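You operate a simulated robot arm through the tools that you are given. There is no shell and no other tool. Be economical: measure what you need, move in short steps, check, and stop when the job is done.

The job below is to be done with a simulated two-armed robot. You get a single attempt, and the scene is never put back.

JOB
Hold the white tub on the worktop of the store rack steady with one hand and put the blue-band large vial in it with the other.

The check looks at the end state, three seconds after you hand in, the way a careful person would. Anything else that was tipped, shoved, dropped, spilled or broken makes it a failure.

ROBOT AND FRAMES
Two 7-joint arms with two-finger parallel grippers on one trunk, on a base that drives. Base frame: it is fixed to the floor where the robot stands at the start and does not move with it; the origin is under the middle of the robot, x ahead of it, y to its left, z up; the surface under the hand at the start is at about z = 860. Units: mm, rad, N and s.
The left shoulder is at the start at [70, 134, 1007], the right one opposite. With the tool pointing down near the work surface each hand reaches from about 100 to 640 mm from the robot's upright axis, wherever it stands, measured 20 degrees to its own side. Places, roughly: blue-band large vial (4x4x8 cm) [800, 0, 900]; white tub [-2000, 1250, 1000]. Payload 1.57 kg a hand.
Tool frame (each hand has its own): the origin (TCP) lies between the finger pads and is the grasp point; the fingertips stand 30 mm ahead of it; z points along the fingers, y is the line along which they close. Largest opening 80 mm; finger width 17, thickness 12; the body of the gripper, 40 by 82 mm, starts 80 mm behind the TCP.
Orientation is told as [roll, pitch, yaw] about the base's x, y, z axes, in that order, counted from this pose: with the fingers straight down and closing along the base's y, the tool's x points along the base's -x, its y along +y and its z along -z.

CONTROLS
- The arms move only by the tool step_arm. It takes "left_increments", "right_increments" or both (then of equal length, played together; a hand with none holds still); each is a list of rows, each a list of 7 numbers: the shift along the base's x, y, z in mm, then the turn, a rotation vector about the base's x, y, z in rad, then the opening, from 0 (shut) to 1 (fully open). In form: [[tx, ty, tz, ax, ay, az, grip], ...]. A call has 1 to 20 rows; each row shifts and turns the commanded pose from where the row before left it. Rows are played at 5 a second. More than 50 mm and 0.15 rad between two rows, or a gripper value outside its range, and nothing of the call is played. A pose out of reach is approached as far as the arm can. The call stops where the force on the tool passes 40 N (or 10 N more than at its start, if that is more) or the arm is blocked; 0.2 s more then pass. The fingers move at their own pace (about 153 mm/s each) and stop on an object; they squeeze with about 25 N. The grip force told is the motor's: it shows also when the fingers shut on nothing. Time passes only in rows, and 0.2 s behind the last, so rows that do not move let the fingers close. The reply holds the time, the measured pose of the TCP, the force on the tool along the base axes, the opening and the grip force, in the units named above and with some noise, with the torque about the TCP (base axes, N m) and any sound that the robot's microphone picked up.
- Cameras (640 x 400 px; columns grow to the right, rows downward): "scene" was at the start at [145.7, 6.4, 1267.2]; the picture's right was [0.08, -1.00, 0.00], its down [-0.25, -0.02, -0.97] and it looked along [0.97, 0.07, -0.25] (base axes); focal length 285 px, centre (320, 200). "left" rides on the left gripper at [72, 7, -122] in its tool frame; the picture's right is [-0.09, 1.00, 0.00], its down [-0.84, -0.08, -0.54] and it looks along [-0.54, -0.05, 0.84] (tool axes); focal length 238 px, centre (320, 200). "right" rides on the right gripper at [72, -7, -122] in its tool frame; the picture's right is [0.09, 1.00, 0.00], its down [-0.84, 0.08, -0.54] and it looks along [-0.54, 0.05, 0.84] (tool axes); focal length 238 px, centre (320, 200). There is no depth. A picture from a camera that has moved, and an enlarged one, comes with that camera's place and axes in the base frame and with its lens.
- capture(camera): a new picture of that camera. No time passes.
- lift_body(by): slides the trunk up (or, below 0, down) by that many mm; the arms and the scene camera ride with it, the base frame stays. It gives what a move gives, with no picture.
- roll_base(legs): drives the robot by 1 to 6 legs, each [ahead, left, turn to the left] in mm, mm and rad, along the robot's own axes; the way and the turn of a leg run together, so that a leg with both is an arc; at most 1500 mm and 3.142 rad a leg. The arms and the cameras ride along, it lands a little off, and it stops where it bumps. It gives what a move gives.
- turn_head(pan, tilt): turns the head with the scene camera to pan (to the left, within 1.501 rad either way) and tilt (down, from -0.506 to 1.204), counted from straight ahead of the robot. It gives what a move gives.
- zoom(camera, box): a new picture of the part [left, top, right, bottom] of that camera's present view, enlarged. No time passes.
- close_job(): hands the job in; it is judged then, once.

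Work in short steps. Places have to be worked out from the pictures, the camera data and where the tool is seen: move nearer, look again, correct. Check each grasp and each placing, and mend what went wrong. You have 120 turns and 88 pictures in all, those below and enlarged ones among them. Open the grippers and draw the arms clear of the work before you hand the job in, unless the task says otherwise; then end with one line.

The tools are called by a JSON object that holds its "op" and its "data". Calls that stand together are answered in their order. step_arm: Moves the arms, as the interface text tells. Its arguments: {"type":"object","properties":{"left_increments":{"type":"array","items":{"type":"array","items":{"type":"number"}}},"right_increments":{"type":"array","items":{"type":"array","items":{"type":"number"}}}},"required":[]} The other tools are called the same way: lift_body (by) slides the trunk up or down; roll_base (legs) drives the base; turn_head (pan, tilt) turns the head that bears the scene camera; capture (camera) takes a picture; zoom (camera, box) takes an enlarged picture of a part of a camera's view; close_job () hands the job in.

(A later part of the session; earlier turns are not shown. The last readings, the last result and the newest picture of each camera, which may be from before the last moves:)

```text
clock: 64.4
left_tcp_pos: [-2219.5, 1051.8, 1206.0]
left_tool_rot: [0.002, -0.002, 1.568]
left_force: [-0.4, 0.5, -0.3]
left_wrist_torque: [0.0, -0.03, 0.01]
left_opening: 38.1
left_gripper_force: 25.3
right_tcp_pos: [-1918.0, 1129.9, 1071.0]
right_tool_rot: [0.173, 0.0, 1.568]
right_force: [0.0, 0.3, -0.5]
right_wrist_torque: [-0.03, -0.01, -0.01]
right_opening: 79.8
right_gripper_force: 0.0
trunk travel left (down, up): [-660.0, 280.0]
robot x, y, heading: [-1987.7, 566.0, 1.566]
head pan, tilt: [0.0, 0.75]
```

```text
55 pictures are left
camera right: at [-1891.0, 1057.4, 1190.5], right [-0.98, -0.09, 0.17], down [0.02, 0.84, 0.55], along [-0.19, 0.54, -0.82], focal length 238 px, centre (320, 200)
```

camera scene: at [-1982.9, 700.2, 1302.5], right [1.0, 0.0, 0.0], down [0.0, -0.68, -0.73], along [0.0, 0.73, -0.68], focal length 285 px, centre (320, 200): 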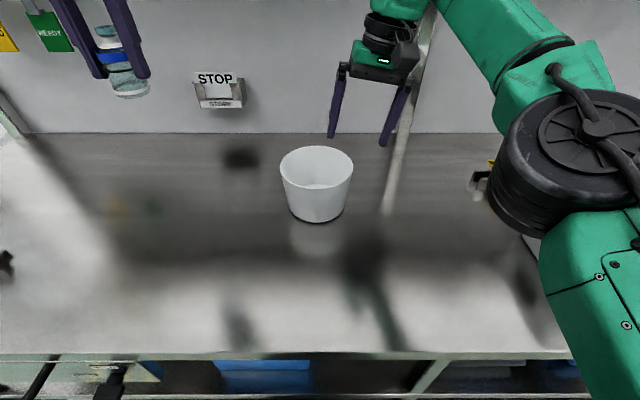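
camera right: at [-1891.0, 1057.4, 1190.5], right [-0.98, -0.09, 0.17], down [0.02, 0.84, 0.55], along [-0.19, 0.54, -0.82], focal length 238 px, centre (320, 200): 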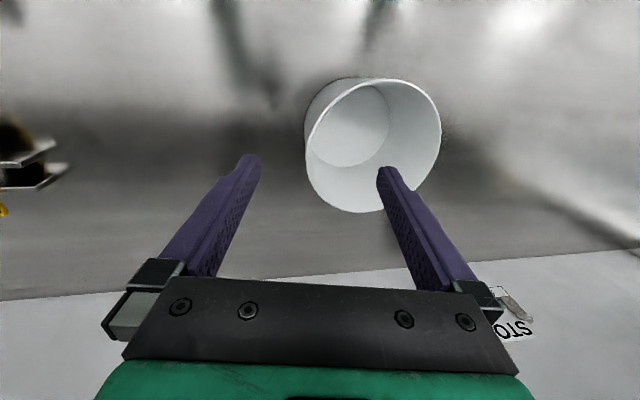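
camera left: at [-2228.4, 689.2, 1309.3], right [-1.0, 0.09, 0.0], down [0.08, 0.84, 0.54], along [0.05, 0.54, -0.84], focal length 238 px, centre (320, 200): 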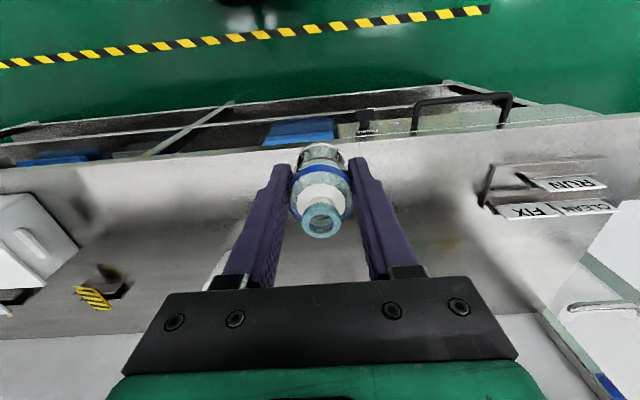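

Wall rim seen at x≈-1921, y≈1139. I lower the right hand, straddling the wall, to about z 985 first.

{"op": "step_arm", "data": {"right_increments": [[-2, 0, -30, 0, 0, 0, 1], [-2, 0, -30, 0, 0, 0, 1], [-2, 0, -26, 0, 0, 0, 1], [0, 0, 0, 0, 0, 0, 1]]}}

{"op": "capture", "data": {"camera": "right"}}

{"op": "zoom", "data": {"camera": "scene", "box": [220, 90, 460, 240]}}

```text
clock: 65.4
left_tcp_pos: [-2219.0, 1051.5, 1206.2]
left_tool_rot: [0.0, -0.003, 1.569]
left_force: [0.2, 0.6, 0.3]
left_wrist_torque: [0.0, -0.01, 0.03]
left_opening: 37.7
left_gripper_force: 25.1
right_tcp_pos: [-1923.7, 1129.4, 985.0]
right_tool_rot: [0.174, -0.002, 1.565]
right_force: [0.9, 0.1, 0.5]
right_wrist_torque: [-0.02, -0.01, -0.01]
right_opening: 80.1
right_gripper_force: 0.1
trunk travel left (down, up): [-660.0, 280.0]
robot x, y, heading: [-1986.0, 568.2, 1.571]
head pan, tilt: [0.0, 0.75]
```

```text
54 pictures are left
camera right: at [-1897.2, 1057.9, 1104.4], right [-0.98, -0.09, 0.17], down [0.02, 0.84, 0.55], along [-0.19, 0.54, -0.82], focal length 238 px, centre (320, 200)
```

right: 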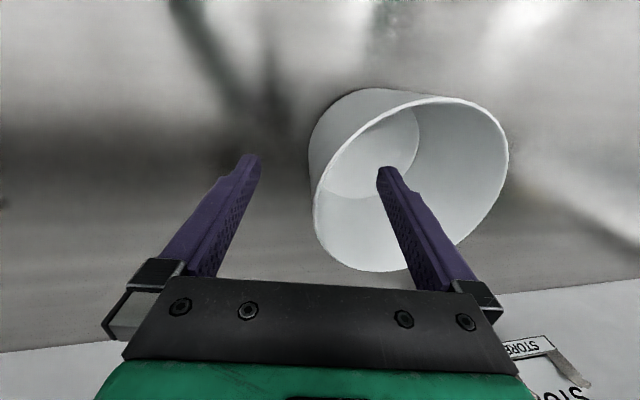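

```text
2.67 times, centred on (340, 165) of scene
camera zoom: at [-1982.8, 699.9, 1302.4], right [1.0, 0.0, 0.0], down [0.0, -0.68, -0.73], along [0.0, 0.73, -0.68], focal length 760 px, centre (267, 293)
```

zoom: 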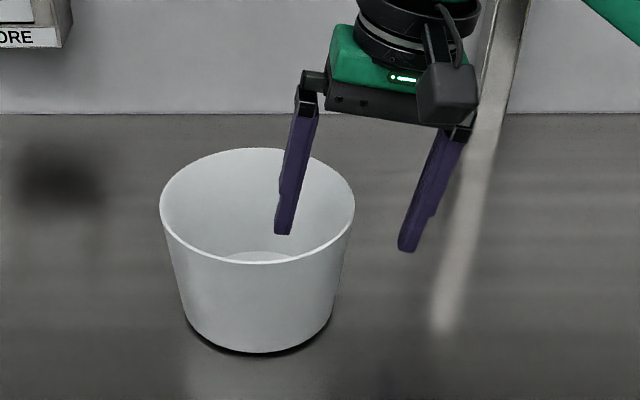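

Wall sits midway between the fingers. I finish the descent, then close gently on the wall.

{"op": "step_arm", "data": {"right_increments": [[-1, 4, -11, 0, 0, 0, 1], [-1, 4, -11, 0, 0, 0, 1], [0, 0, 0, 0, 0, 0, 1], [0, 0, 0, 0, 0, 0, 0.6], [0, 0, 0, 0, 0, 0, 0.3]]}}

{"op": "capture", "data": {"camera": "right"}}

{"op": "zoom", "data": {"camera": "scene", "box": [220, 90, 460, 240]}}

```text
clock: 66.6
left_tcp_pos: [-2219.4, 1050.8, 1206.5]
left_tool_rot: [0.0, -0.001, 1.568]
left_force: [-0.3, 0.6, -0.2]
left_wrist_torque: [0.02, 0.0, 0.01]
left_opening: 38.0
left_gripper_force: 24.8
right_tcp_pos: [-1925.6, 1136.8, 962.3]
right_tool_rot: [0.174, 0.0, 1.569]
right_force: [-0.6, -1.0, -0.5]
right_wrist_torque: [0.0, -0.01, -0.02]
right_opening: 24.0
right_gripper_force: 0.1
trunk travel left (down, up): [-660.0, 280.0]
robot x, y, heading: [-1985.8, 566.2, 1.57]
head pan, tilt: [0.0, 0.75]
```

```text
52 pictures are left
camera right: at [-1899.2, 1065.1, 1082.2], right [-0.98, -0.09, 0.17], down [0.02, 0.84, 0.55], along [-0.19, 0.54, -0.82], focal length 238 px, centre (320, 200)
```

right: 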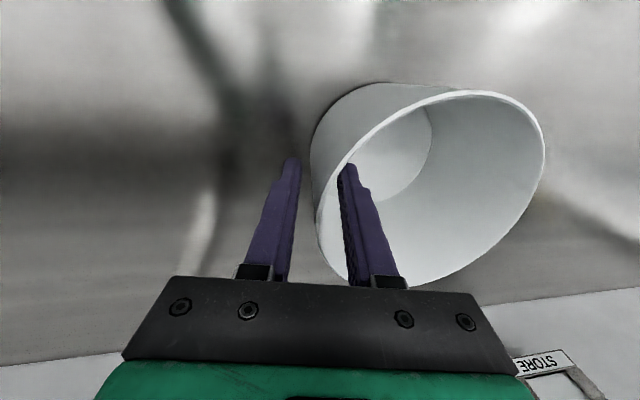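

```text
2.67 times, centred on (340, 165) of scene
camera zoom: at [-1982.9, 700.1, 1302.4], right [1.0, 0.0, 0.0], down [0.0, -0.68, -0.73], along [0.0, 0.73, -0.68], focal length 760 px, centre (267, 293)
```

zoom: 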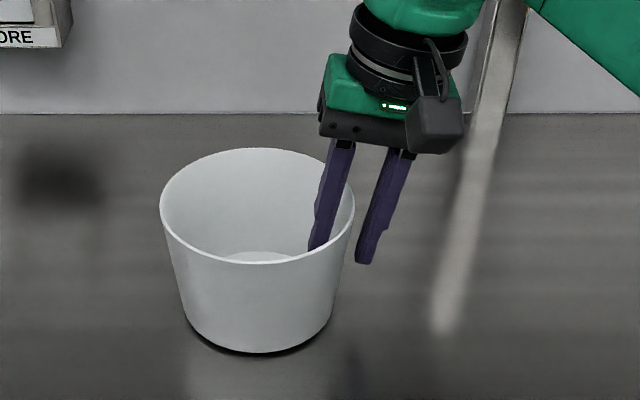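

Wall is centred between the fingers; I close the rest of the way.

{"op": "step_arm", "data": {"right_increments": [[0, 0, 0, 0, 0, 0, 0.2], [0, 0, 0, 0, 0, 0, 0.12], [0, 0, 0, 0, 0, 0, 0.06], [0, 0, 0, 0, 0, 0, 0.0], [0, 0, 0, 0, 0, 0, 0.0]]}}

{"op": "zoom", "data": {"camera": "scene", "box": [220, 90, 460, 240]}}

```text
clock: 67.8
left_tcp_pos: [-2219.7, 1051.5, 1206.6]
left_tool_rot: [0.001, -0.001, 1.569]
left_force: [0.1, 0.0, -0.6]
left_wrist_torque: [0.04, 0.01, 0.01]
left_opening: 37.8
left_gripper_force: 25.4
right_tcp_pos: [-1925.4, 1137.5, 962.4]
right_tool_rot: [0.175, 0.0, 1.57]
right_force: [-0.4, 0.7, -1.0]
right_wrist_torque: [-0.03, -0.08, 0.01]
right_opening: 2.9
right_gripper_force: 23.7
trunk travel left (down, up): [-660.0, 280.0]
robot x, y, heading: [-1987.2, 568.3, 1.57]
head pan, tilt: [0.0, 0.75]
```

```text
2.67 times, centred on (340, 165) of scene
camera zoom: at [-1982.9, 700.4, 1302.4], right [1.0, 0.0, 0.0], down [0.0, -0.68, -0.73], along [0.0, 0.73, -0.68], focal length 760 px, centre (267, 293)
```

zoom: 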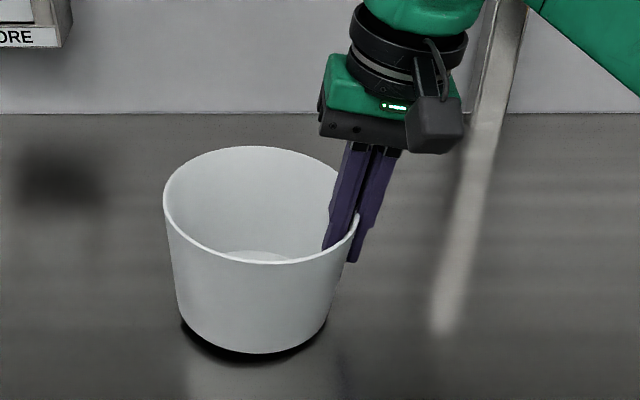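

The tub is held (2.9 mm wall), but it rocked a couple of degrees, left side up, to match the finger angle. I straighten the lean by about 0.04 rad and look.

{"op": "step_arm", "data": {"right_increments": [[0, 0, 0, 0, -0.02, 0, 0.0], [0, 0, 0, 0, -0.02, 0, 0.0], [0, 0, 0, 0, 0, 0, 0.0]]}}

{"op": "zoom", "data": {"camera": "scene", "box": [220, 90, 460, 240]}}

```text
clock: 68.6
left_tcp_pos: [-2219.8, 1052.7, 1206.3]
left_tool_rot: [0.0, -0.001, 1.569]
left_force: [0.8, -0.1, 0.1]
left_wrist_torque: [-0.02, -0.03, 0.02]
left_opening: 37.9
left_gripper_force: 24.9
right_tcp_pos: [-1925.2, 1137.9, 963.3]
right_tool_rot: [0.135, -0.001, 1.57]
right_force: [-0.6, -0.4, -1.9]
right_wrist_torque: [-0.02, -0.08, -0.02]
right_opening: 2.9
right_gripper_force: 24.0
trunk travel left (down, up): [-660.0, 280.0]
robot x, y, heading: [-1982.1, 569.7, 1.571]
head pan, tilt: [0.0, 0.75]
```

```text
2.67 times, centred on (340, 165) of scene
camera zoom: at [-1982.7, 700.4, 1302.4], right [1.0, 0.0, 0.0], down [0.0, -0.68, -0.73], along [0.0, 0.73, -0.68], focal length 760 px, centre (267, 293)
```

zoom: 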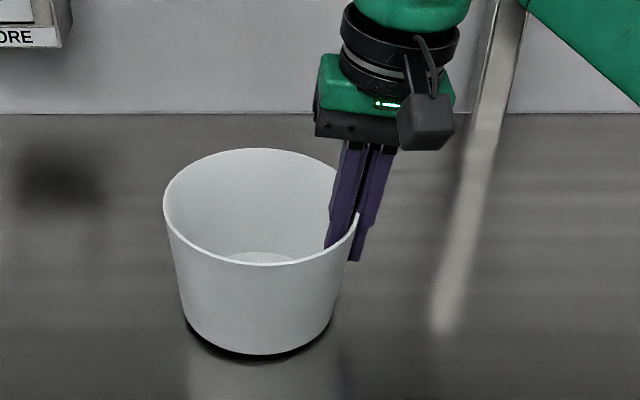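

Nearly flat; a bit more straightening.

{"op": "step_arm", "data": {"right_increments": [[0, 0, 0, 0, -0.015, 0, 0.0], [0, 0, 0, 0, -0.015, 0, 0.0], [0, 0, 0, 0, 0, 0, 0.0]]}}

{"op": "zoom", "data": {"camera": "scene", "box": [220, 90, 460, 240]}}

```text
clock: 69.4
left_tcp_pos: [-2218.3, 1051.9, 1206.6]
left_tool_rot: [-0.001, -0.002, 1.569]
left_force: [0.8, 1.3, 0.0]
left_wrist_torque: [0.02, 0.0, 0.02]
left_opening: 38.0
left_gripper_force: 25.3
right_tcp_pos: [-1925.5, 1138.3, 963.0]
right_tool_rot: [0.103, 0.0, 1.569]
right_force: [-0.6, -0.2, -1.6]
right_wrist_torque: [-0.02, -0.1, 0.02]
right_opening: 2.6
right_gripper_force: 23.7
trunk travel left (down, up): [-660.0, 280.0]
robot x, y, heading: [-1984.4, 567.4, 1.562]
head pan, tilt: [0.0, 0.75]
```

```text
2.67 times, centred on (340, 165) of scene
camera zoom: at [-1982.8, 700.4, 1302.4], right [1.0, 0.0, 0.0], down [0.0, -0.68, -0.73], along [0.0, 0.73, -0.68], focal length 760 px, centre (267, 293)
```

zoom: 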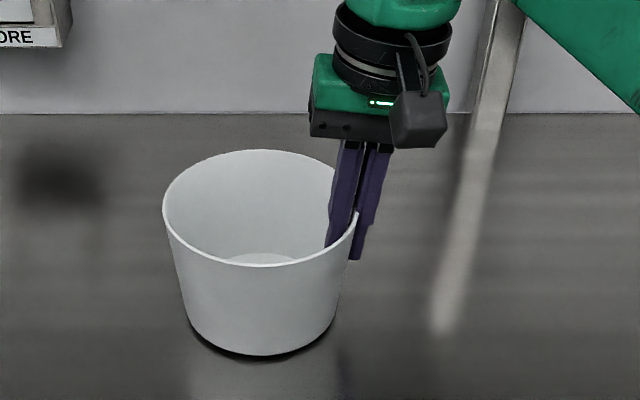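

The hand carries the tub's ~1.3 N weight, so it floats slightly. I lower in 1 mm steps until the weight rests on the worktop.

{"op": "step_arm", "data": {"right_increments": [[0, 0, -1, 0, 0, 0, 0.0], [0, 0, 0, 0, 0, 0, 0.0]]}}

{"op": "step_arm", "data": {"right_increments": [[0, 0, -1, 0, 0, 0, 0.0], [0, 0, 0, 0, 0, 0, 0.0]]}}

{"op": "step_arm", "data": {"right_increments": [[0, 0, -1, 0, 0, 0, 0.0], [0, 0, 0, 0, 0, 0, 0.0]]}}

{"op": "zoom", "data": {"camera": "scene", "box": [240, 130, 380, 230]}}

```text
clock: 70.0
left_tcp_pos: [-2219.9, 1050.6, 1207.1]
left_tool_rot: [-0.001, -0.002, 1.568]
left_force: [-0.8, -0.8, -0.1]
left_wrist_torque: [-0.02, -0.02, -0.01]
left_opening: 38.0
left_gripper_force: 25.4
right_tcp_pos: [-1925.5, 1137.6, 963.8]
right_tool_rot: [0.105, -0.003, 1.568]
right_force: [-0.6, 3.0, 4.4]
right_wrist_torque: [0.22, -0.06, -0.01]
right_opening: 2.8
right_gripper_force: 24.2
trunk travel left (down, up): [-660.0, 280.0]
robot x, y, heading: [-1987.5, 570.1, 1.565]
head pan, tilt: [0.0, 0.75]
```

```text
clock: 70.6
left_tcp_pos: [-2219.2, 1051.1, 1208.4]
left_tool_rot: [0.001, -0.001, 1.571]
left_force: [0.1, 0.7, -0.9]
left_wrist_torque: [0.0, -0.04, 0.0]
left_opening: 37.6
left_gripper_force: 25.2
right_tcp_pos: [-1924.6, 1137.7, 963.4]
right_tool_rot: [0.105, -0.003, 1.567]
right_force: [0.4, 5.2, 14.7]
right_wrist_torque: [0.31, 0.02, -0.07]
right_opening: 2.6
right_gripper_force: 23.9
trunk travel left (down, up): [-660.0, 280.0]
robot x, y, heading: [-1989.1, 566.0, 1.57]
head pan, tilt: [0.0, 0.75]
```

```text
clock: 71.2
left_tcp_pos: [-2219.6, 1049.2, 1208.2]
left_tool_rot: [0.0, -0.002, 1.569]
left_force: [0.1, 0.1, -1.0]
left_wrist_torque: [0.01, -0.01, 0.0]
left_opening: 37.9
left_gripper_force: 25.5
right_tcp_pos: [-1925.2, 1136.7, 962.2]
right_tool_rot: [0.105, -0.004, 1.568]
right_force: [0.4, 7.3, 22.4]
right_wrist_torque: [0.18, 0.21, -0.11]
right_opening: 2.7
right_gripper_force: 24.9
trunk travel left (down, up): [-660.0, 280.0]
robot x, y, heading: [-1981.1, 566.1, 1.568]
head pan, tilt: [0.0, 0.75]
```

```text
4.00 times, centred on (310, 180) of scene
camera zoom: at [-1983.1, 698.0, 1302.8], right [1.0, 0.0, 0.0], down [0.0, -0.68, -0.73], along [0.0, 0.73, -0.68], focal length 1141 px, centre (360, 280)
```

zoom: 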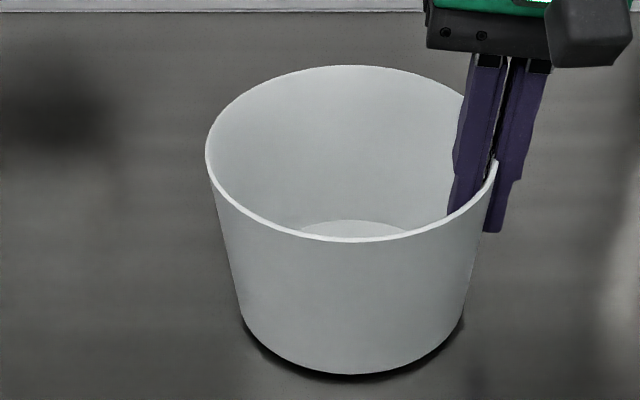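

Now flat and pressed with 22 N; I ease up 2 mm to leave a light press. Meanwhile I begin moving the left hand: turn −90° yaw in place (well away from the tub) so its body is narrow toward the right hand.

{"op": "step_arm", "data": {"right_increments": [[0, 0, 1, 0, 0, 0, 0.0], [0, 0, 1, 0, 0, 0, 0.0]]}}

{"op": "step_arm", "data": {"left_increments": [[0, 0, -20, 0, 0, -0.145, 0.2], [0, 0, -20, 0, 0, -0.145, 0.2], [0, 0, -20, 0, 0, -0.145, 0.2], [0, 0, -20, 0, 0, -0.145, 0.2], [0, 0, -20, 0, 0, -0.145, 0.2], [0, 0, 0, 0, 0, -0.145, 0.2], [0, 0, 0, 0, 0, -0.145, 0.2], [0, 0, 0, 0, 0, -0.145, 0.2], [0, 0, 0, 0, 0, -0.145, 0.2], [0, 0, 0, 0, 0, -0.145, 0.2], [0, 0, 0, 0, 0, -0.12, 0.2], [0, 0, 0, 0, 0, 0, 0.2]]}}

{"op": "capture", "data": {"camera": "scene"}}

{"op": "capture", "data": {"camera": "left"}}

```text
clock: 71.8
left_tcp_pos: [-2220.0, 1049.8, 1207.1]
left_tool_rot: [0.0, -0.005, 1.568]
left_force: [1.2, 0.3, 0.7]
left_wrist_torque: [-0.01, 0.01, 0.02]
left_opening: 38.1
left_gripper_force: 24.8
right_tcp_pos: [-1925.0, 1137.8, 962.7]
right_tool_rot: [0.103, -0.002, 1.569]
right_force: [0.0, 7.0, 16.3]
right_wrist_torque: [0.24, 0.14, -0.08]
right_opening: 2.7
right_gripper_force: 24.1
trunk travel left (down, up): [-660.0, 280.0]
robot x, y, heading: [-1983.9, 566.1, 1.563]
head pan, tilt: [0.0, 0.75]
```

```text
clock: 74.4
left_tcp_pos: [-2219.2, 1050.8, 1106.1]
left_tool_rot: [0.001, -0.003, -0.002]
left_force: [0.5, -0.3, 0.7]
left_wrist_torque: [-0.01, -0.01, 0.0]
left_opening: 37.9
left_gripper_force: 24.8
right_tcp_pos: [-1925.4, 1136.4, 963.4]
right_tool_rot: [0.102, -0.001, 1.569]
right_force: [-1.0, -1.7, 3.6]
right_wrist_torque: [-0.22, 0.0, -0.01]
right_opening: 2.7
right_gripper_force: 23.9
trunk travel left (down, up): [-660.0, 280.0]
robot x, y, heading: [-1986.5, 566.6, 1.571]
head pan, tilt: [0.0, 0.75]
```

```text
46 pictures are left
camera scene: at [-1983.1, 698.9, 1302.5], right [1.0, 0.0, 0.0], down [0.0, -0.68, -0.73], along [0.0, 0.73, -0.68], focal length 285 px, centre (320, 200)
```

scene: 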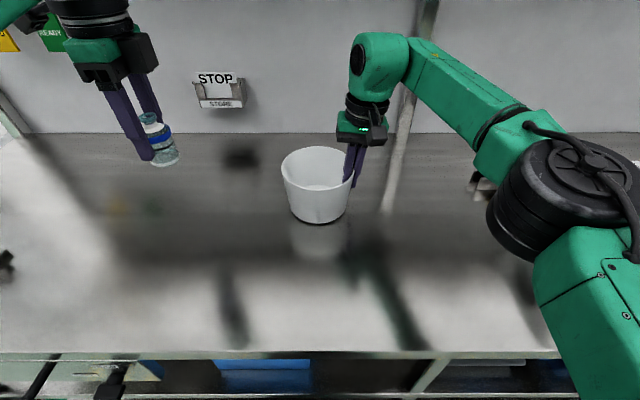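

```text
45 pictures are left
camera left: at [-2292.6, 1057.5, 1228.9], right [0.09, 1.0, 0.0], down [0.84, -0.08, 0.54], along [0.54, -0.05, -0.84], focal length 238 px, centre (320, 200)
```

left: 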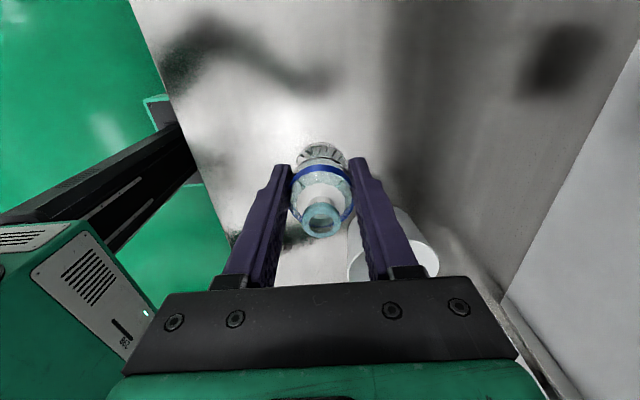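

Left hand turned well. I move it above the tub's left half, to (-2012,1138), vial bottom ~45 mm above the rim.

{"op": "step_arm", "data": {"left_increments": [[34, 15, -5, 0, 0, 0, 0.2], [34, 15, -5, 0, 0, 0, 0.2], [34, 15, -5, 0, 0, 0, 0.2], [34, 15, -5, 0, 0, 0, 0.2], [34, 15, -5, 0, 0, 0, 0.2], [36, 12, -5, 0, 0, 0, 0.2], [0, 0, 0, 0, 0, 0, 0.2]]}}

{"op": "capture", "data": {"camera": "left"}}

{"op": "zoom", "data": {"camera": "scene", "box": [200, 0, 460, 230]}}

```text
clock: 76.0
left_tcp_pos: [-2030.8, 1124.1, 1078.1]
left_tool_rot: [0.0, -0.002, 0.001]
left_force: [0.3, -0.6, -0.6]
left_wrist_torque: [0.02, 0.0, 0.02]
left_opening: 37.9
left_gripper_force: 24.6
left hand out of reach, approached as far as the arm can: row 6
right_tcp_pos: [-1925.3, 1138.6, 962.4]
right_tool_rot: [0.105, 0.0, 1.57]
right_force: [-2.1, -0.1, 4.7]
right_wrist_torque: [-0.05, 0.12, -0.04]
right_opening: 2.7
right_gripper_force: 24.4
trunk travel left (down, up): [-660.0, 280.0]
robot x, y, heading: [-1985.5, 564.4, 1.567]
head pan, tilt: [0.0, 0.75]
```

```text
44 pictures are left
camera left: at [-2104.1, 1132.2, 1199.8], right [0.09, 1.0, 0.0], down [0.84, -0.08, 0.54], along [0.54, -0.05, -0.84], focal length 238 px, centre (320, 200)
```

left: 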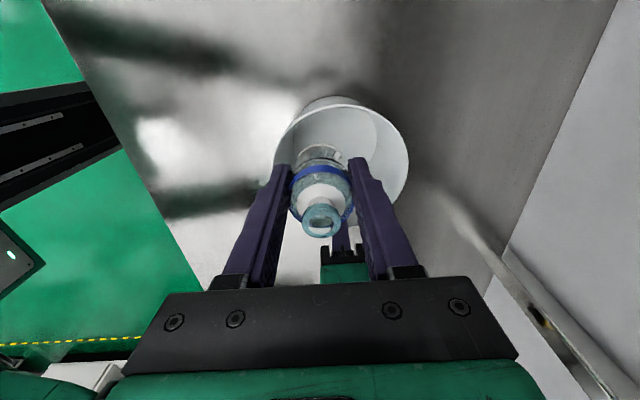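

```text
1.74 times, centred on (330, 115) of scene
camera zoom: at [-1983.8, 699.3, 1302.5], right [1.0, 0.0, 0.0], down [0.0, -0.68, -0.73], along [0.0, 0.73, -0.68], focal length 496 px, centre (303, 348)
```

zoom: 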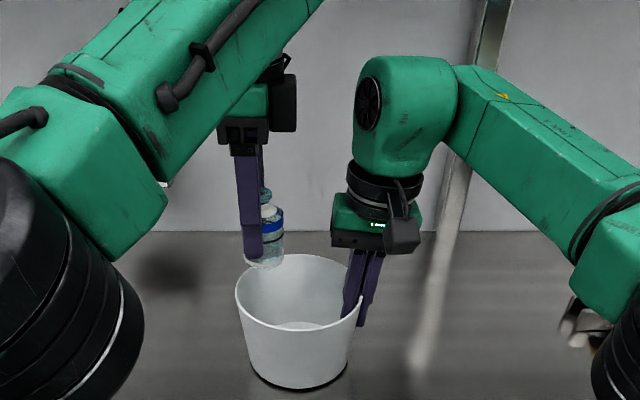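

Left hand hit reach limit at this height, at (-2031,1124); going lower gives reach. I lower to keep the vial just above the rim and then shift to target.

{"op": "step_arm", "data": {"left_increments": [[0, 0, -20, 0, 0, 0, 0.2], [0, 0, -20, 0, 0, 0, 0.2], [9, 7, 0, 0, 0, 0, 0.2], [9, 7, 0, 0, 0, 0, 0.2], [0, 0, 0, 0, 0, 0, 0.2]]}}

{"op": "capture", "data": {"camera": "left"}}

{"op": "zoom", "data": {"camera": "scene", "box": [200, 0, 460, 230]}}

```text
clock: 77.2
left_tcp_pos: [-2012.7, 1133.9, 1035.5]
left_tool_rot: [-0.002, -0.002, 0.001]
left_force: [-0.1, 0.3, -1.5]
left_wrist_torque: [0.03, 0.0, -0.03]
left_opening: 37.8
left_gripper_force: 25.1
left hand out of reach, approached as far as the arm can: row 2, 4
right_tcp_pos: [-1924.1, 1138.2, 963.4]
right_tool_rot: [0.105, -0.002, 1.569]
right_force: [-0.3, -0.7, 5.6]
right_wrist_torque: [-0.11, -0.07, 0.03]
right_opening: 2.4
right_gripper_force: 24.6
trunk travel left (down, up): [-660.0, 280.0]
robot x, y, heading: [-1987.8, 566.9, 1.571]
head pan, tilt: [0.0, 0.75]
```

```text
42 pictures are left
camera left: at [-2085.4, 1141.6, 1157.9], right [0.09, 1.0, 0.0], down [0.84, -0.08, 0.54], along [0.54, -0.05, -0.84], focal length 238 px, centre (320, 200)
```

left: 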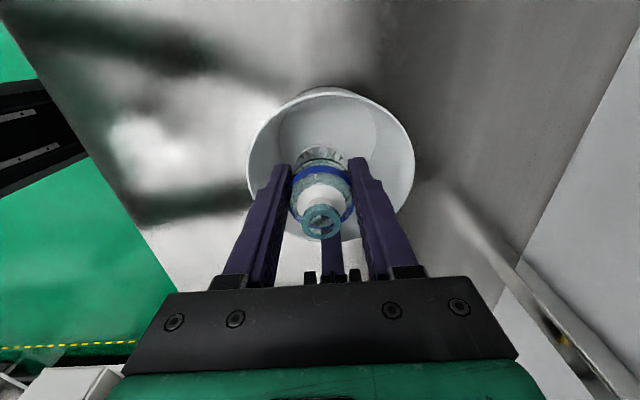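

```text
1.74 times, centred on (330, 115) of scene
camera zoom: at [-1982.3, 699.2, 1302.5], right [1.0, 0.0, 0.0], down [0.0, -0.68, -0.73], along [0.0, 0.73, -0.68], focal length 496 px, centre (303, 348)
```

zoom: 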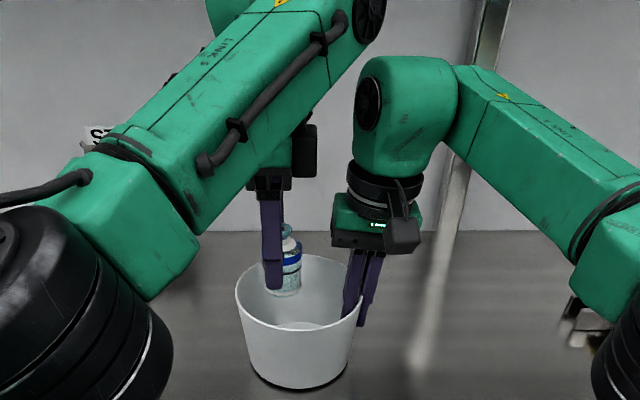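

The two wrist housings would collide if the left hand descended here. I'll back the left hand out, then re-grip the wall with the right hand tilted ~40° back toward the robot (pads still parallel to the wall), moving its wrist out of the way.

{"op": "step_arm", "data": {"left_increments": [[0, 0, 15, 0, 0, 0, 0.2], [-15, -10, 25, 0, 0, 0, 0.2], [-40, -15, 0, 0, 0, 0, 0.2], [-40, -15, 0, 0, 0, 0, 0.2], [-40, -15, 0, 0, 0, 0, 0.2], [0, 0, 0, 0, 0, 0, 0.2]]}}

{"op": "step_arm", "data": {"right_increments": [[0, 0, 0, 0, 0, 0, 0.15], [0, 0, 0, 0, 0, 0, 0.35], [2, 0, 25, 0, 0, 0, 0.4], [3, 0, 30, 0, 0, 0, 0.6], [3, 0, 25, 0, 0, 0, 0.8], [0, 0, 0, 0.14, 0, 0, 1], [0, 0, 0, 0.14, 0, 0, 1], [0, 0, 0, 0.14, 0, 0, 1], [0, 0, 0, 0.14, 0, 0, 1], [0, 0, 0, 0.14, 0, 0, 1], [0, 0, 0, 0, 0, 0, 1]]}}

{"op": "capture", "data": {"camera": "scene"}}

{"op": "capture", "data": {"camera": "right"}}

```text
clock: 78.6
left_tcp_pos: [-2031.8, 1117.4, 1072.9]
left_tool_rot: [-0.001, -0.001, 0.0]
left_force: [0.5, -1.0, -0.4]
left_wrist_torque: [-0.02, -0.02, -0.03]
left_opening: 38.2
left_gripper_force: 24.9
left hand out of reach, approached as far as the arm can: row 1, 3, 4, 5
right_tcp_pos: [-1925.6, 1137.7, 962.8]
right_tool_rot: [0.105, -0.002, 1.57]
right_force: [0.2, 0.5, 5.7]
right_wrist_torque: [-0.09, -0.07, 0.0]
right_opening: 2.5
right_gripper_force: 23.8
trunk travel left (down, up): [-660.0, 280.0]
robot x, y, heading: [-1986.8, 565.5, 1.568]
head pan, tilt: [0.0, 0.75]
```

```text
clock: 81.0
left_tcp_pos: [-2032.5, 1118.7, 1071.7]
left_tool_rot: [-0.001, -0.002, -0.001]
left_force: [0.7, 0.8, -1.5]
left_wrist_torque: [-0.02, 0.04, 0.0]
left_opening: 37.8
left_gripper_force: 25.1
right_tcp_pos: [-1916.1, 1138.9, 1043.2]
right_tool_rot: [0.107, -0.703, 1.569]
right_force: [-0.6, -0.2, -0.5]
right_wrist_torque: [-0.02, -0.03, 0.0]
right_opening: 80.0
right_gripper_force: 0.1
right hand out of reach, approached as far as the arm can: row 5
trunk travel left (down, up): [-660.0, 280.0]
robot x, y, heading: [-1986.4, 569.0, 1.565]
head pan, tilt: [0.0, 0.75]
```

```text
40 pictures are left
camera scene: at [-1982.9, 700.4, 1302.4], right [1.0, 0.0, 0.0], down [0.0, -0.68, -0.73], along [0.0, 0.73, -0.68], focal length 285 px, centre (320, 200)
```

scene: 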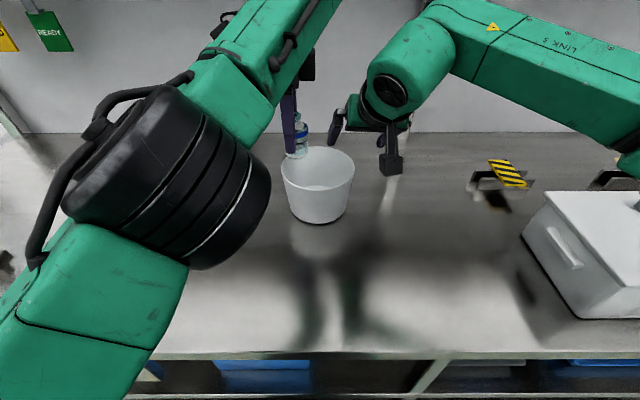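

```text
39 pictures are left
camera right: at [-1898.6, 1006.5, 1088.5], right [-0.99, -0.14, 0.02], down [-0.02, 0.28, 0.96], along [-0.14, 0.95, -0.28], focal length 238 px, centre (320, 200)
```

right: 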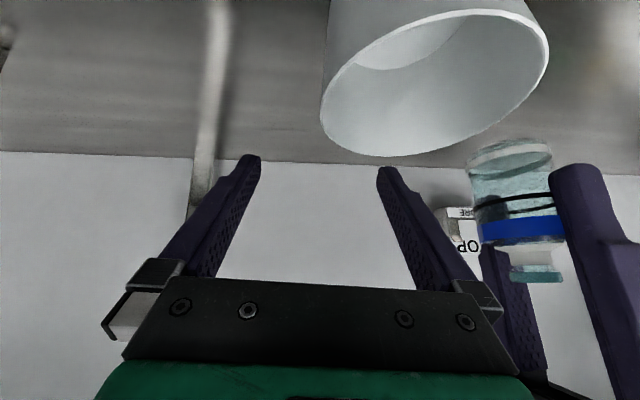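

Tub is unmoved. I lower the tilted right hand with fingers straddling the wall, then check before closing.

{"op": "step_arm", "data": {"right_increments": [[-3, 1, -27, 0, 0.02, 0, 1], [-3, 1, -27, 0, 0.02, 0, 1], [-3, 1, -26, 0, 0, 0, 1], [0, 0, 0, 0, 0, 0, 1]]}}

{"op": "capture", "data": {"camera": "right"}}

{"op": "zoom", "data": {"camera": "scene", "box": [220, 60, 460, 240]}}

```text
clock: 82.0
left_tcp_pos: [-2030.4, 1118.9, 1071.5]
left_tool_rot: [0.0, -0.003, 0.001]
left_force: [0.0, 0.1, 0.2]
left_wrist_torque: [0.01, 0.0, -0.01]
left_opening: 38.0
left_gripper_force: 24.9
right_tcp_pos: [-1925.7, 1142.2, 962.3]
right_tool_rot: [0.158, -0.701, 1.534]
right_force: [0.0, 0.1, 0.7]
right_wrist_torque: [-0.03, 0.0, 0.01]
right_opening: 80.3
right_gripper_force: 0.0
trunk travel left (down, up): [-660.0, 280.0]
robot x, y, heading: [-1984.2, 571.6, 1.571]
head pan, tilt: [0.0, 0.75]
```

```text
38 pictures are left
camera right: at [-1906.3, 1009.3, 1008.5], right [-0.99, -0.14, 0.06], down [0.02, 0.29, 0.96], along [-0.15, 0.95, -0.28], focal length 238 px, centre (320, 200)
```

right: 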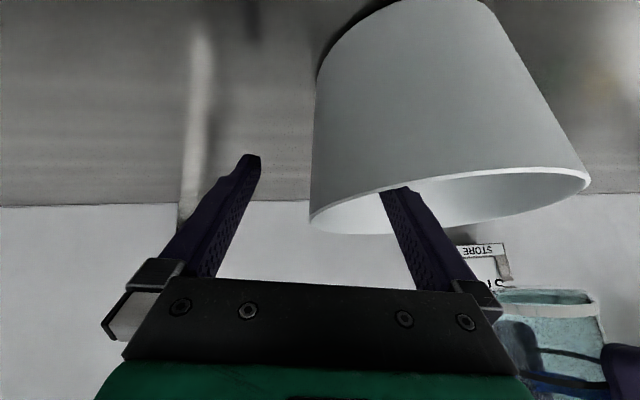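

```text
2.22 times, centred on (340, 150) of scene
camera zoom: at [-1982.8, 699.9, 1302.4], right [1.0, 0.0, 0.0], down [0.0, -0.68, -0.73], along [0.0, 0.73, -0.68], focal length 634 px, centre (276, 311)
```

zoom: 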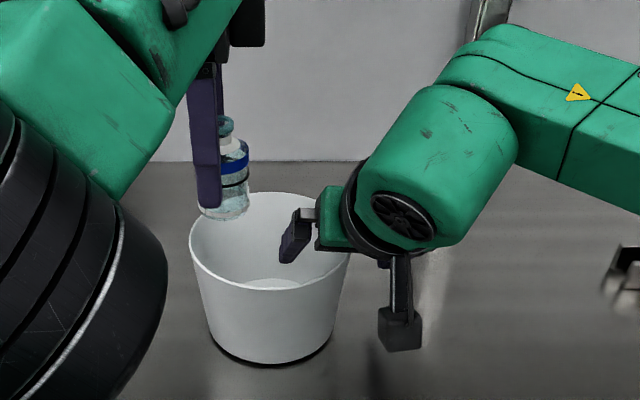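

Straddled and clear. Closing gradually.

{"op": "step_arm", "data": {"right_increments": [[0, 0, 0, 0, 0, 0, 0.5], [0, 0, 0, 0, 0, 0, 0.25], [0, 0, 0, 0, 0, 0, 0.12], [0, 0, 0, 0, 0, 0, 0.06], [0, 0, 0, 0, 0, 0, 0.0], [0, 0, 0, 0, 0, 0, 0.0]]}}

{"op": "capture", "data": {"camera": "right"}}

{"op": "zoom", "data": {"camera": "scene", "box": [220, 60, 460, 240]}}

```text
clock: 83.4
left_tcp_pos: [-2031.5, 1119.2, 1074.3]
left_tool_rot: [-0.001, -0.002, 0.0]
left_force: [0.6, 0.9, -0.1]
left_wrist_torque: [0.02, 0.01, 0.01]
left_opening: 37.9
left_gripper_force: 25.2
right_tcp_pos: [-1925.8, 1142.6, 964.1]
right_tool_rot: [0.158, -0.7, 1.534]
right_force: [0.6, 0.5, 0.9]
right_wrist_torque: [0.02, -0.16, 0.02]
right_opening: 6.7
right_gripper_force: 24.4
trunk travel left (down, up): [-660.0, 280.0]
robot x, y, heading: [-1985.0, 567.7, 1.569]
head pan, tilt: [0.0, 0.75]
```

```text
36 pictures are left
camera right: at [-1906.0, 1009.4, 1008.7], right [-0.99, -0.14, 0.06], down [0.02, 0.29, 0.96], along [-0.15, 0.95, -0.28], focal length 238 px, centre (320, 200)
```

right: 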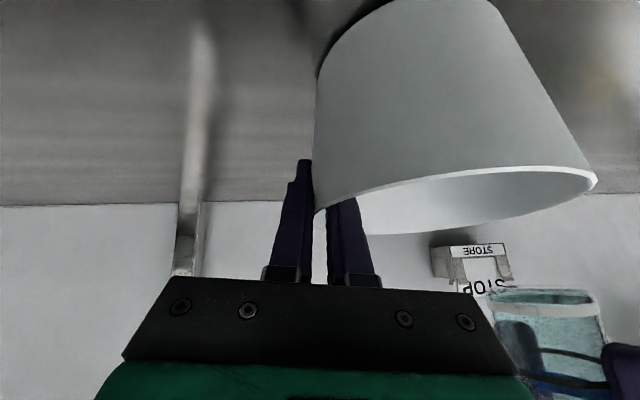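

```text
2.22 times, centred on (340, 150) of scene
camera zoom: at [-1982.6, 700.0, 1302.4], right [1.0, 0.0, 0.0], down [0.0, -0.68, -0.73], along [0.0, 0.73, -0.68], focal length 634 px, centre (276, 311)
```

zoom: 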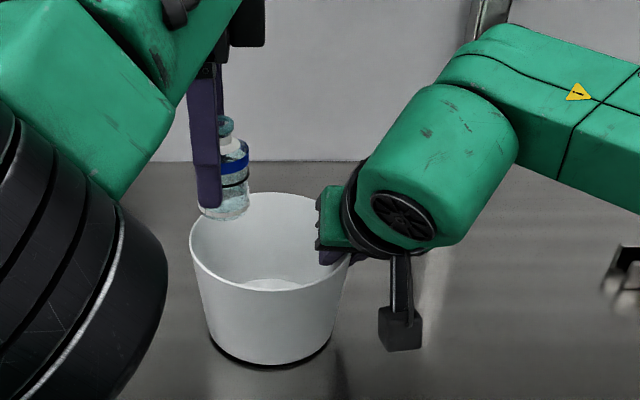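

Tub held flat and steady (no net load). Now the left hand: lower a bit, shift over the tub's left half, as before.

{"op": "step_arm", "data": {"left_increments": [[0, 0, -18, 0, 0, 0, 0.2], [0, 0, -18, 0, 0, 0, 0.2], [9, 9, -4, 0, 0, 0, 0.2], [9, 9, -4, 0, 0, 0, 0.2], [0, 0, 0, 0, 0, 0, 0.2]]}}

{"op": "capture", "data": {"camera": "left"}}

{"op": "zoom", "data": {"camera": "scene", "box": [200, 0, 460, 230]}}

```text
clock: 84.6
left_tcp_pos: [-2020.9, 1128.0, 1066.6]
left_tool_rot: [-0.001, -0.001, 0.001]
left_force: [-0.1, 0.2, -0.7]
left_wrist_torque: [-0.02, 0.01, -0.04]
left_opening: 38.1
left_gripper_force: 24.7
left hand out of reach, approached as far as the arm can: row 1, 2, 3, 4
right_tcp_pos: [-1925.9, 1142.2, 964.0]
right_tool_rot: [0.156, -0.698, 1.533]
right_force: [-0.4, -0.6, 0.6]
right_wrist_torque: [-0.02, -0.09, 0.0]
right_opening: 6.8
right_gripper_force: 24.3
trunk travel left (down, up): [-660.0, 280.0]
robot x, y, heading: [-1985.5, 569.1, 1.57]
head pan, tilt: [0.0, 0.75]
```

```text
34 pictures are left
camera left: at [-2093.9, 1134.2, 1188.3], right [0.09, 1.0, 0.0], down [0.84, -0.08, 0.54], along [0.54, -0.05, -0.84], focal length 238 px, centre (320, 200)
```

left: 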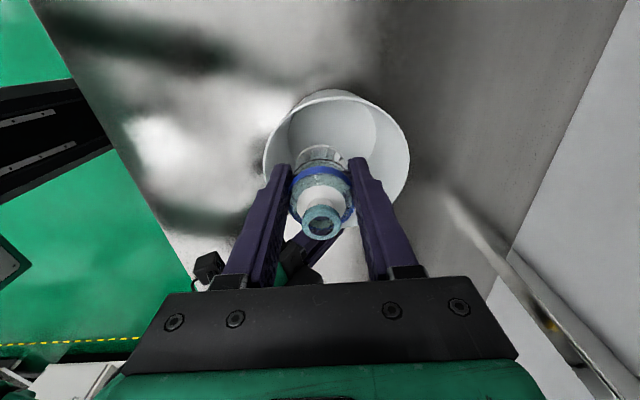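

```text
1.74 times, centred on (330, 115) of scene
camera zoom: at [-1982.9, 700.0, 1302.4], right [1.0, 0.0, 0.0], down [0.0, -0.68, -0.73], along [0.0, 0.73, -0.68], focal length 496 px, centre (303, 348)
```

zoom: 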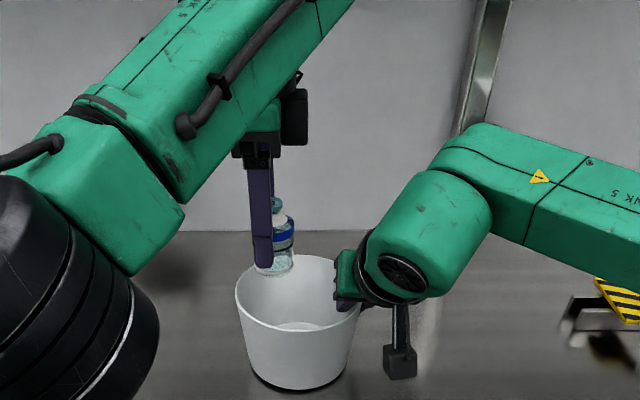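

The left hand moved only part way; it may be near a stretched-arm limit. I try a straight descent plus a small pull toward the robot.

{"op": "step_arm", "data": {"left_increments": [[0, -6, -10, 0, 0, 0, 0.2], [0, -4, -10, 0, 0, 0, 0.2], [0, 0, -10, 0, 0, 0, 0.2], [0, 0, 0, 0, 0, 0, 0.2]]}}

```text
clock: 85.6
left_tcp_pos: [-2020.2, 1122.2, 1050.4]
left_tool_rot: [-0.001, -0.001, -0.003]
left_force: [0.3, -0.5, -1.2]
left_wrist_torque: [0.02, -0.03, 0.04]
left_opening: 37.9
left_gripper_force: 24.8
left hand out of reach, approached as far as the arm can: row 2, 3
right_tcp_pos: [-1926.6, 1142.5, 962.6]
right_tool_rot: [0.159, -0.701, 1.534]
right_force: [0.7, -0.1, 0.3]
right_wrist_torque: [0.01, -0.09, 0.01]
right_opening: 6.5
right_gripper_force: 24.8
trunk travel left (down, up): [-660.0, 280.0]
robot x, y, heading: [-1986.3, 568.8, 1.566]
head pan, tilt: [0.0, 0.75]
```

Progress continues, so I keep descending in small rows.

{"op": "step_arm", "data": {"left_increments": [[0, 0, -5, 0, 0, 0, 0.2], [0, 0, -5, 0, 0, 0, 0.2], [0, 0, -5, 0, 0, 0, 0.2], [0, 0, 0, 0, 0, 0, 0.2], [0, 0, 0, 0, 0, 0, 0.2]]}}

```text
clock: 86.8
left_tcp_pos: [-2018.3, 1125.4, 1036.7]
left_tool_rot: [-0.002, -0.003, 0.0]
left_force: [0.6, -0.2, 0.3]
left_wrist_torque: [0.0, 0.01, -0.01]
left_opening: 37.8
left_gripper_force: 24.8
left hand out of reach, approached as far as the arm can: row 3
right_tcp_pos: [-1927.1, 1141.7, 963.0]
right_tool_rot: [0.156, -0.698, 1.534]
right_force: [0.3, 0.7, 0.9]
right_wrist_torque: [-0.01, -0.13, 0.03]
right_opening: 6.8
right_gripper_force: 25.1
trunk travel left (down, up): [-660.0, 280.0]
robot x, y, heading: [-1986.5, 565.2, 1.569]
head pan, tilt: [0.0, 0.75]
```

Good. Now shift (+6,+12) while descending gently.

{"op": "step_arm", "data": {"left_increments": [[2, 4, -5, 0, 0, 0, 0.2], [2, 4, -5, 0, 0, 0, 0.2], [2, 4, -5, 0, 0, 0, 0.2], [0, 0, -5, 0, 0, 0, 0.2], [0, 0, 0, 0, 0, 0, 0.2]]}}

{"op": "capture", "data": {"camera": "left"}}

{"op": "zoom", "data": {"camera": "scene", "box": [200, 0, 460, 230]}}

```text
clock: 88.0
left_tcp_pos: [-2012.7, 1136.7, 1017.3]
left_tool_rot: [0.0, -0.002, 0.001]
left_force: [0.3, -0.2, -0.9]
left_wrist_torque: [0.04, 0.01, -0.01]
left_opening: 37.9
left_gripper_force: 25.0
left hand out of reach, approached as far as the arm can: row 3
right_tcp_pos: [-1926.3, 1142.7, 963.7]
right_tool_rot: [0.158, -0.699, 1.533]
right_force: [-0.7, -0.6, 0.7]
right_wrist_torque: [0.01, -0.09, 0.0]
right_opening: 6.6
right_gripper_force: 25.0
trunk travel left (down, up): [-660.0, 280.0]
robot x, y, heading: [-1986.6, 569.2, 1.571]
head pan, tilt: [0.0, 0.75]
```

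```text
32 pictures are left
camera left: at [-2085.2, 1144.8, 1138.1], right [0.09, 1.0, 0.0], down [0.84, -0.08, 0.54], along [0.54, -0.05, -0.84], focal length 238 px, centre (320, 200)
```

left: 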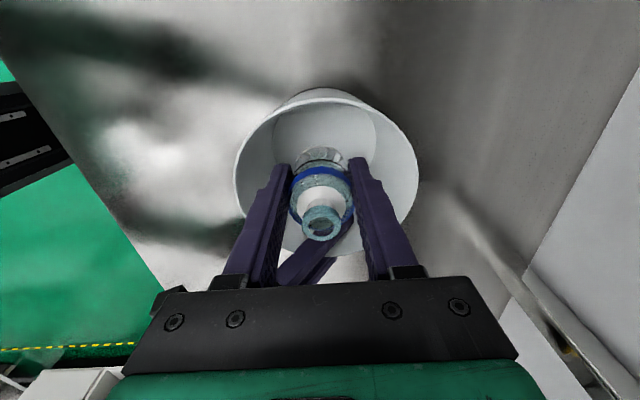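

```text
1.74 times, centred on (330, 115) of scene
camera zoom: at [-1982.9, 700.0, 1302.4], right [1.0, 0.0, 0.0], down [0.0, -0.68, -0.73], along [0.0, 0.73, -0.68], focal length 496 px, centre (303, 348)
```

zoom: 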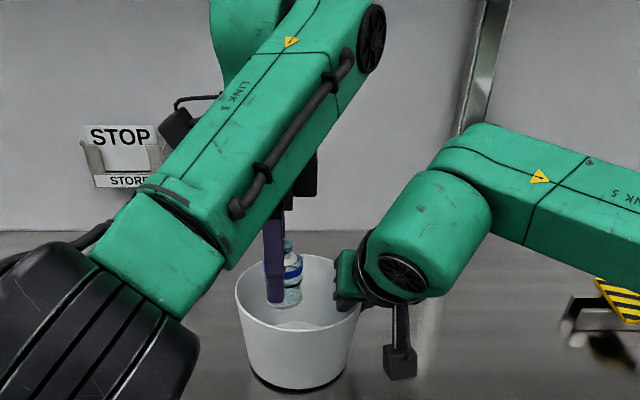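

Centred in the tub. Descend 50 mm more.

{"op": "step_arm", "data": {"left_increments": [[0, 0, -10, 0, 0, 0, 0.2], [0, 0, -10, 0, 0, 0, 0.2], [0, 0, -10, 0, 0, 0, 0.2], [0, 0, -10, 0, 0, 0, 0.2], [0, 0, -10, 0, 0, 0, 0.2], [0, 0, 0, 0, 0, 0, 0.2]]}}

{"op": "capture", "data": {"camera": "left"}}

{"op": "zoom", "data": {"camera": "scene", "box": [200, 0, 460, 230]}}

{"op": "capture", "data": {"camera": "right"}}

```text
clock: 89.4
left_tcp_pos: [-2012.5, 1137.3, 967.7]
left_tool_rot: [0.0, -0.002, 0.0]
left_force: [-0.4, 0.3, -0.9]
left_wrist_torque: [0.04, 0.03, -0.01]
left_opening: 37.9
left_gripper_force: 25.5
right_tcp_pos: [-1927.4, 1142.2, 963.1]
right_tool_rot: [0.159, -0.7, 1.534]
right_force: [-0.4, 0.4, 1.3]
right_wrist_torque: [-0.08, -0.13, -0.01]
right_opening: 6.7
right_gripper_force: 25.2
trunk travel left (down, up): [-660.0, 280.0]
robot x, y, heading: [-1985.8, 567.2, 1.565]
head pan, tilt: [0.0, 0.75]
```

```text
30 pictures are left
camera left: at [-2085.8, 1145.6, 1089.5], right [0.09, 1.0, 0.0], down [0.84, -0.08, 0.54], along [0.54, -0.05, -0.84], focal length 238 px, centre (320, 200)
```

left: 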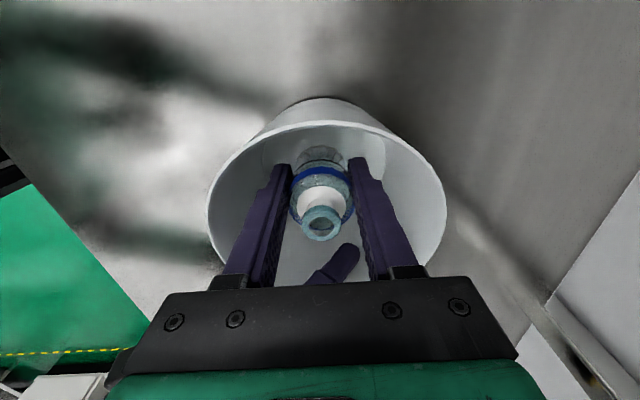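

```text
1.74 times, centred on (330, 115) of scene
camera zoom: at [-1982.8, 699.9, 1302.4], right [1.0, 0.0, 0.0], down [0.0, -0.68, -0.73], along [0.0, 0.73, -0.68], focal length 496 px, centre (303, 348)
```

zoom: 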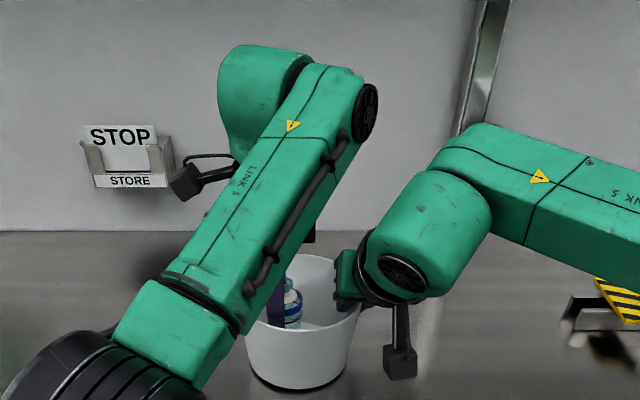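

```text
28 pictures are left
camera right: at [-1906.3, 1009.3, 1008.7], right [-0.99, -0.14, 0.06], down [0.02, 0.29, 0.96], along [-0.15, 0.95, -0.28], focal length 238 px, centre (320, 200)
```

right: 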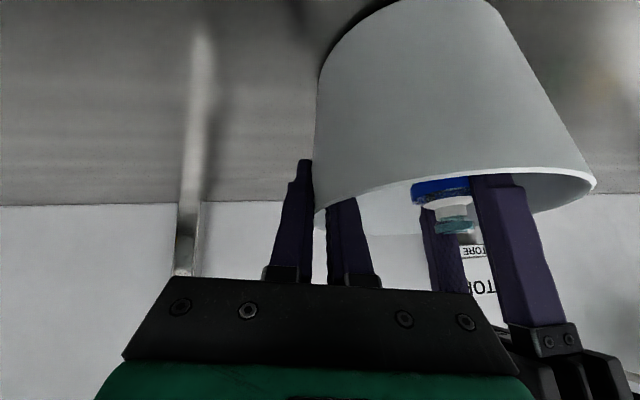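

All clear. Descend 28 mm, then feel for the floor in small steps.

{"op": "step_arm", "data": {"left_increments": [[0, 0, -8, 0, 0, 0, 0.2], [0, 0, -8, 0, 0, 0, 0.2], [0, 0, -6, 0, 0, 0, 0.2], [0, 0, -6, 0, 0, 0, 0.2], [0, 0, 0, 0, 0, 0, 0.2]]}}

{"op": "step_arm", "data": {"left_increments": [[0, 0, -3, 0, 0, 0, 0.2], [0, 0, 0, 0, 0, 0, 0.2]]}}

{"op": "step_arm", "data": {"left_increments": [[0, 0, -2, 0, 0, 0, 0.2], [0, 0, 0, 0, 0, 0, 0.2]]}}

```text
clock: 90.6
left_tcp_pos: [-2012.8, 1137.4, 939.4]
left_tool_rot: [0.0, -0.002, 0.0]
left_force: [0.0, -0.2, 0.4]
left_wrist_torque: [0.0, 0.03, 0.01]
left_opening: 37.8
left_gripper_force: 25.0
right_tcp_pos: [-1926.8, 1142.2, 963.3]
right_tool_rot: [0.159, -0.7, 1.533]
right_force: [0.4, -0.2, -0.3]
right_wrist_torque: [-0.05, -0.08, -0.02]
right_opening: 6.6
right_gripper_force: 25.0
trunk travel left (down, up): [-660.0, 280.0]
robot x, y, heading: [-1988.0, 570.2, 1.569]
head pan, tilt: [0.0, 0.75]
```

```text
clock: 91.2
left_tcp_pos: [-2012.3, 1137.4, 936.4]
left_tool_rot: [0.0, -0.002, -0.001]
left_force: [0.3, -0.6, 0.5]
left_wrist_torque: [0.0, 0.0, 0.02]
left_opening: 38.0
left_gripper_force: 25.0
right_tcp_pos: [-1926.6, 1142.3, 963.4]
right_tool_rot: [0.158, -0.7, 1.534]
right_force: [-0.1, -0.1, 0.1]
right_wrist_torque: [-0.1, -0.08, -0.03]
right_opening: 6.5
right_gripper_force: 24.8
trunk travel left (down, up): [-660.0, 280.0]
robot x, y, heading: [-1989.2, 570.3, 1.57]
head pan, tilt: [0.0, 0.75]
```

```text
clock: 91.8
left_tcp_pos: [-2011.7, 1137.2, 935.1]
left_tool_rot: [0.002, -0.002, 0.0]
left_force: [1.2, -0.7, 10.1]
left_wrist_torque: [-0.04, -0.01, -0.05]
left_opening: 38.1
left_gripper_force: 24.7
right_tcp_pos: [-1926.8, 1141.9, 963.1]
right_tool_rot: [0.157, -0.7, 1.535]
right_force: [-3.6, 3.1, -0.4]
right_wrist_torque: [-0.11, -0.53, -0.21]
right_opening: 6.7
right_gripper_force: 25.0
trunk travel left (down, up): [-660.0, 280.0]
robot x, y, heading: [-1985.9, 567.6, 1.57]
head pan, tilt: [0.0, 0.75]
```

The vial touches the tub floor (10 N). I ease up slightly and release a little at a time, opening only to ~54 mm within the tub.

{"op": "step_arm", "data": {"left_increments": [[0, 0, 0.7, 0, 0, 0, 0.4], [0, 0, 0, 0, 0, 0, 0.52], [0, 0, 0, 0, 0, 0, 0.6], [0, 0, 0, 0, 0, 0, 0.66], [0, 0, 0, 0, 0, 0, 0.66]]}}

{"op": "capture", "data": {"camera": "left"}}

{"op": "capture", "data": {"camera": "right"}}

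```text
clock: 93.0
left_tcp_pos: [-2011.9, 1138.3, 934.7]
left_tool_rot: [0.001, -0.003, -0.001]
left_force: [0.0, 0.0, -0.4]
left_wrist_torque: [0.03, 0.02, 0.01]
left_opening: 52.6
left_gripper_force: 0.0
right_tcp_pos: [-1926.3, 1141.4, 962.8]
right_tool_rot: [0.159, -0.702, 1.535]
right_force: [-0.5, 0.6, 2.5]
right_wrist_torque: [-0.15, -0.08, 0.01]
right_opening: 6.5
right_gripper_force: 25.1
trunk travel left (down, up): [-660.0, 280.0]
robot x, y, heading: [-1983.2, 564.2, 1.565]
head pan, tilt: [0.0, 0.75]
```

```text
27 pictures are left
camera left: at [-2085.2, 1144.6, 1056.7], right [0.09, 1.0, 0.0], down [0.84, -0.08, 0.54], along [0.54, -0.05, -0.84], focal length 238 px, centre (320, 200)
```

left: 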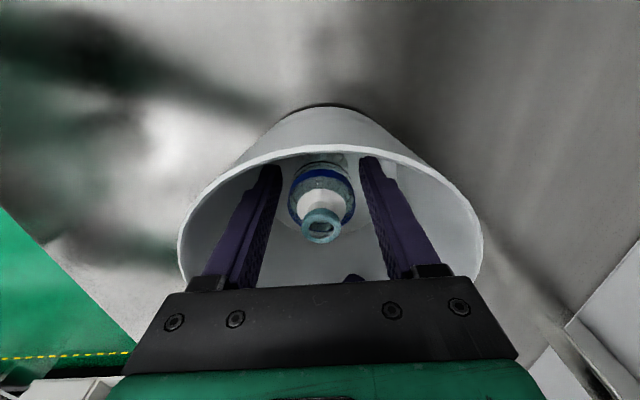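

```text
26 pictures are left
camera right: at [-1906.2, 1009.1, 1009.0], right [-0.99, -0.14, 0.06], down [0.02, 0.29, 0.96], along [-0.15, 0.95, -0.28], focal length 238 px, centre (320, 200)
```

right: 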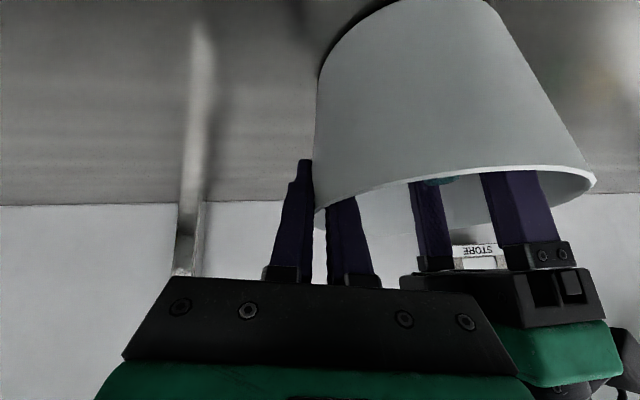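

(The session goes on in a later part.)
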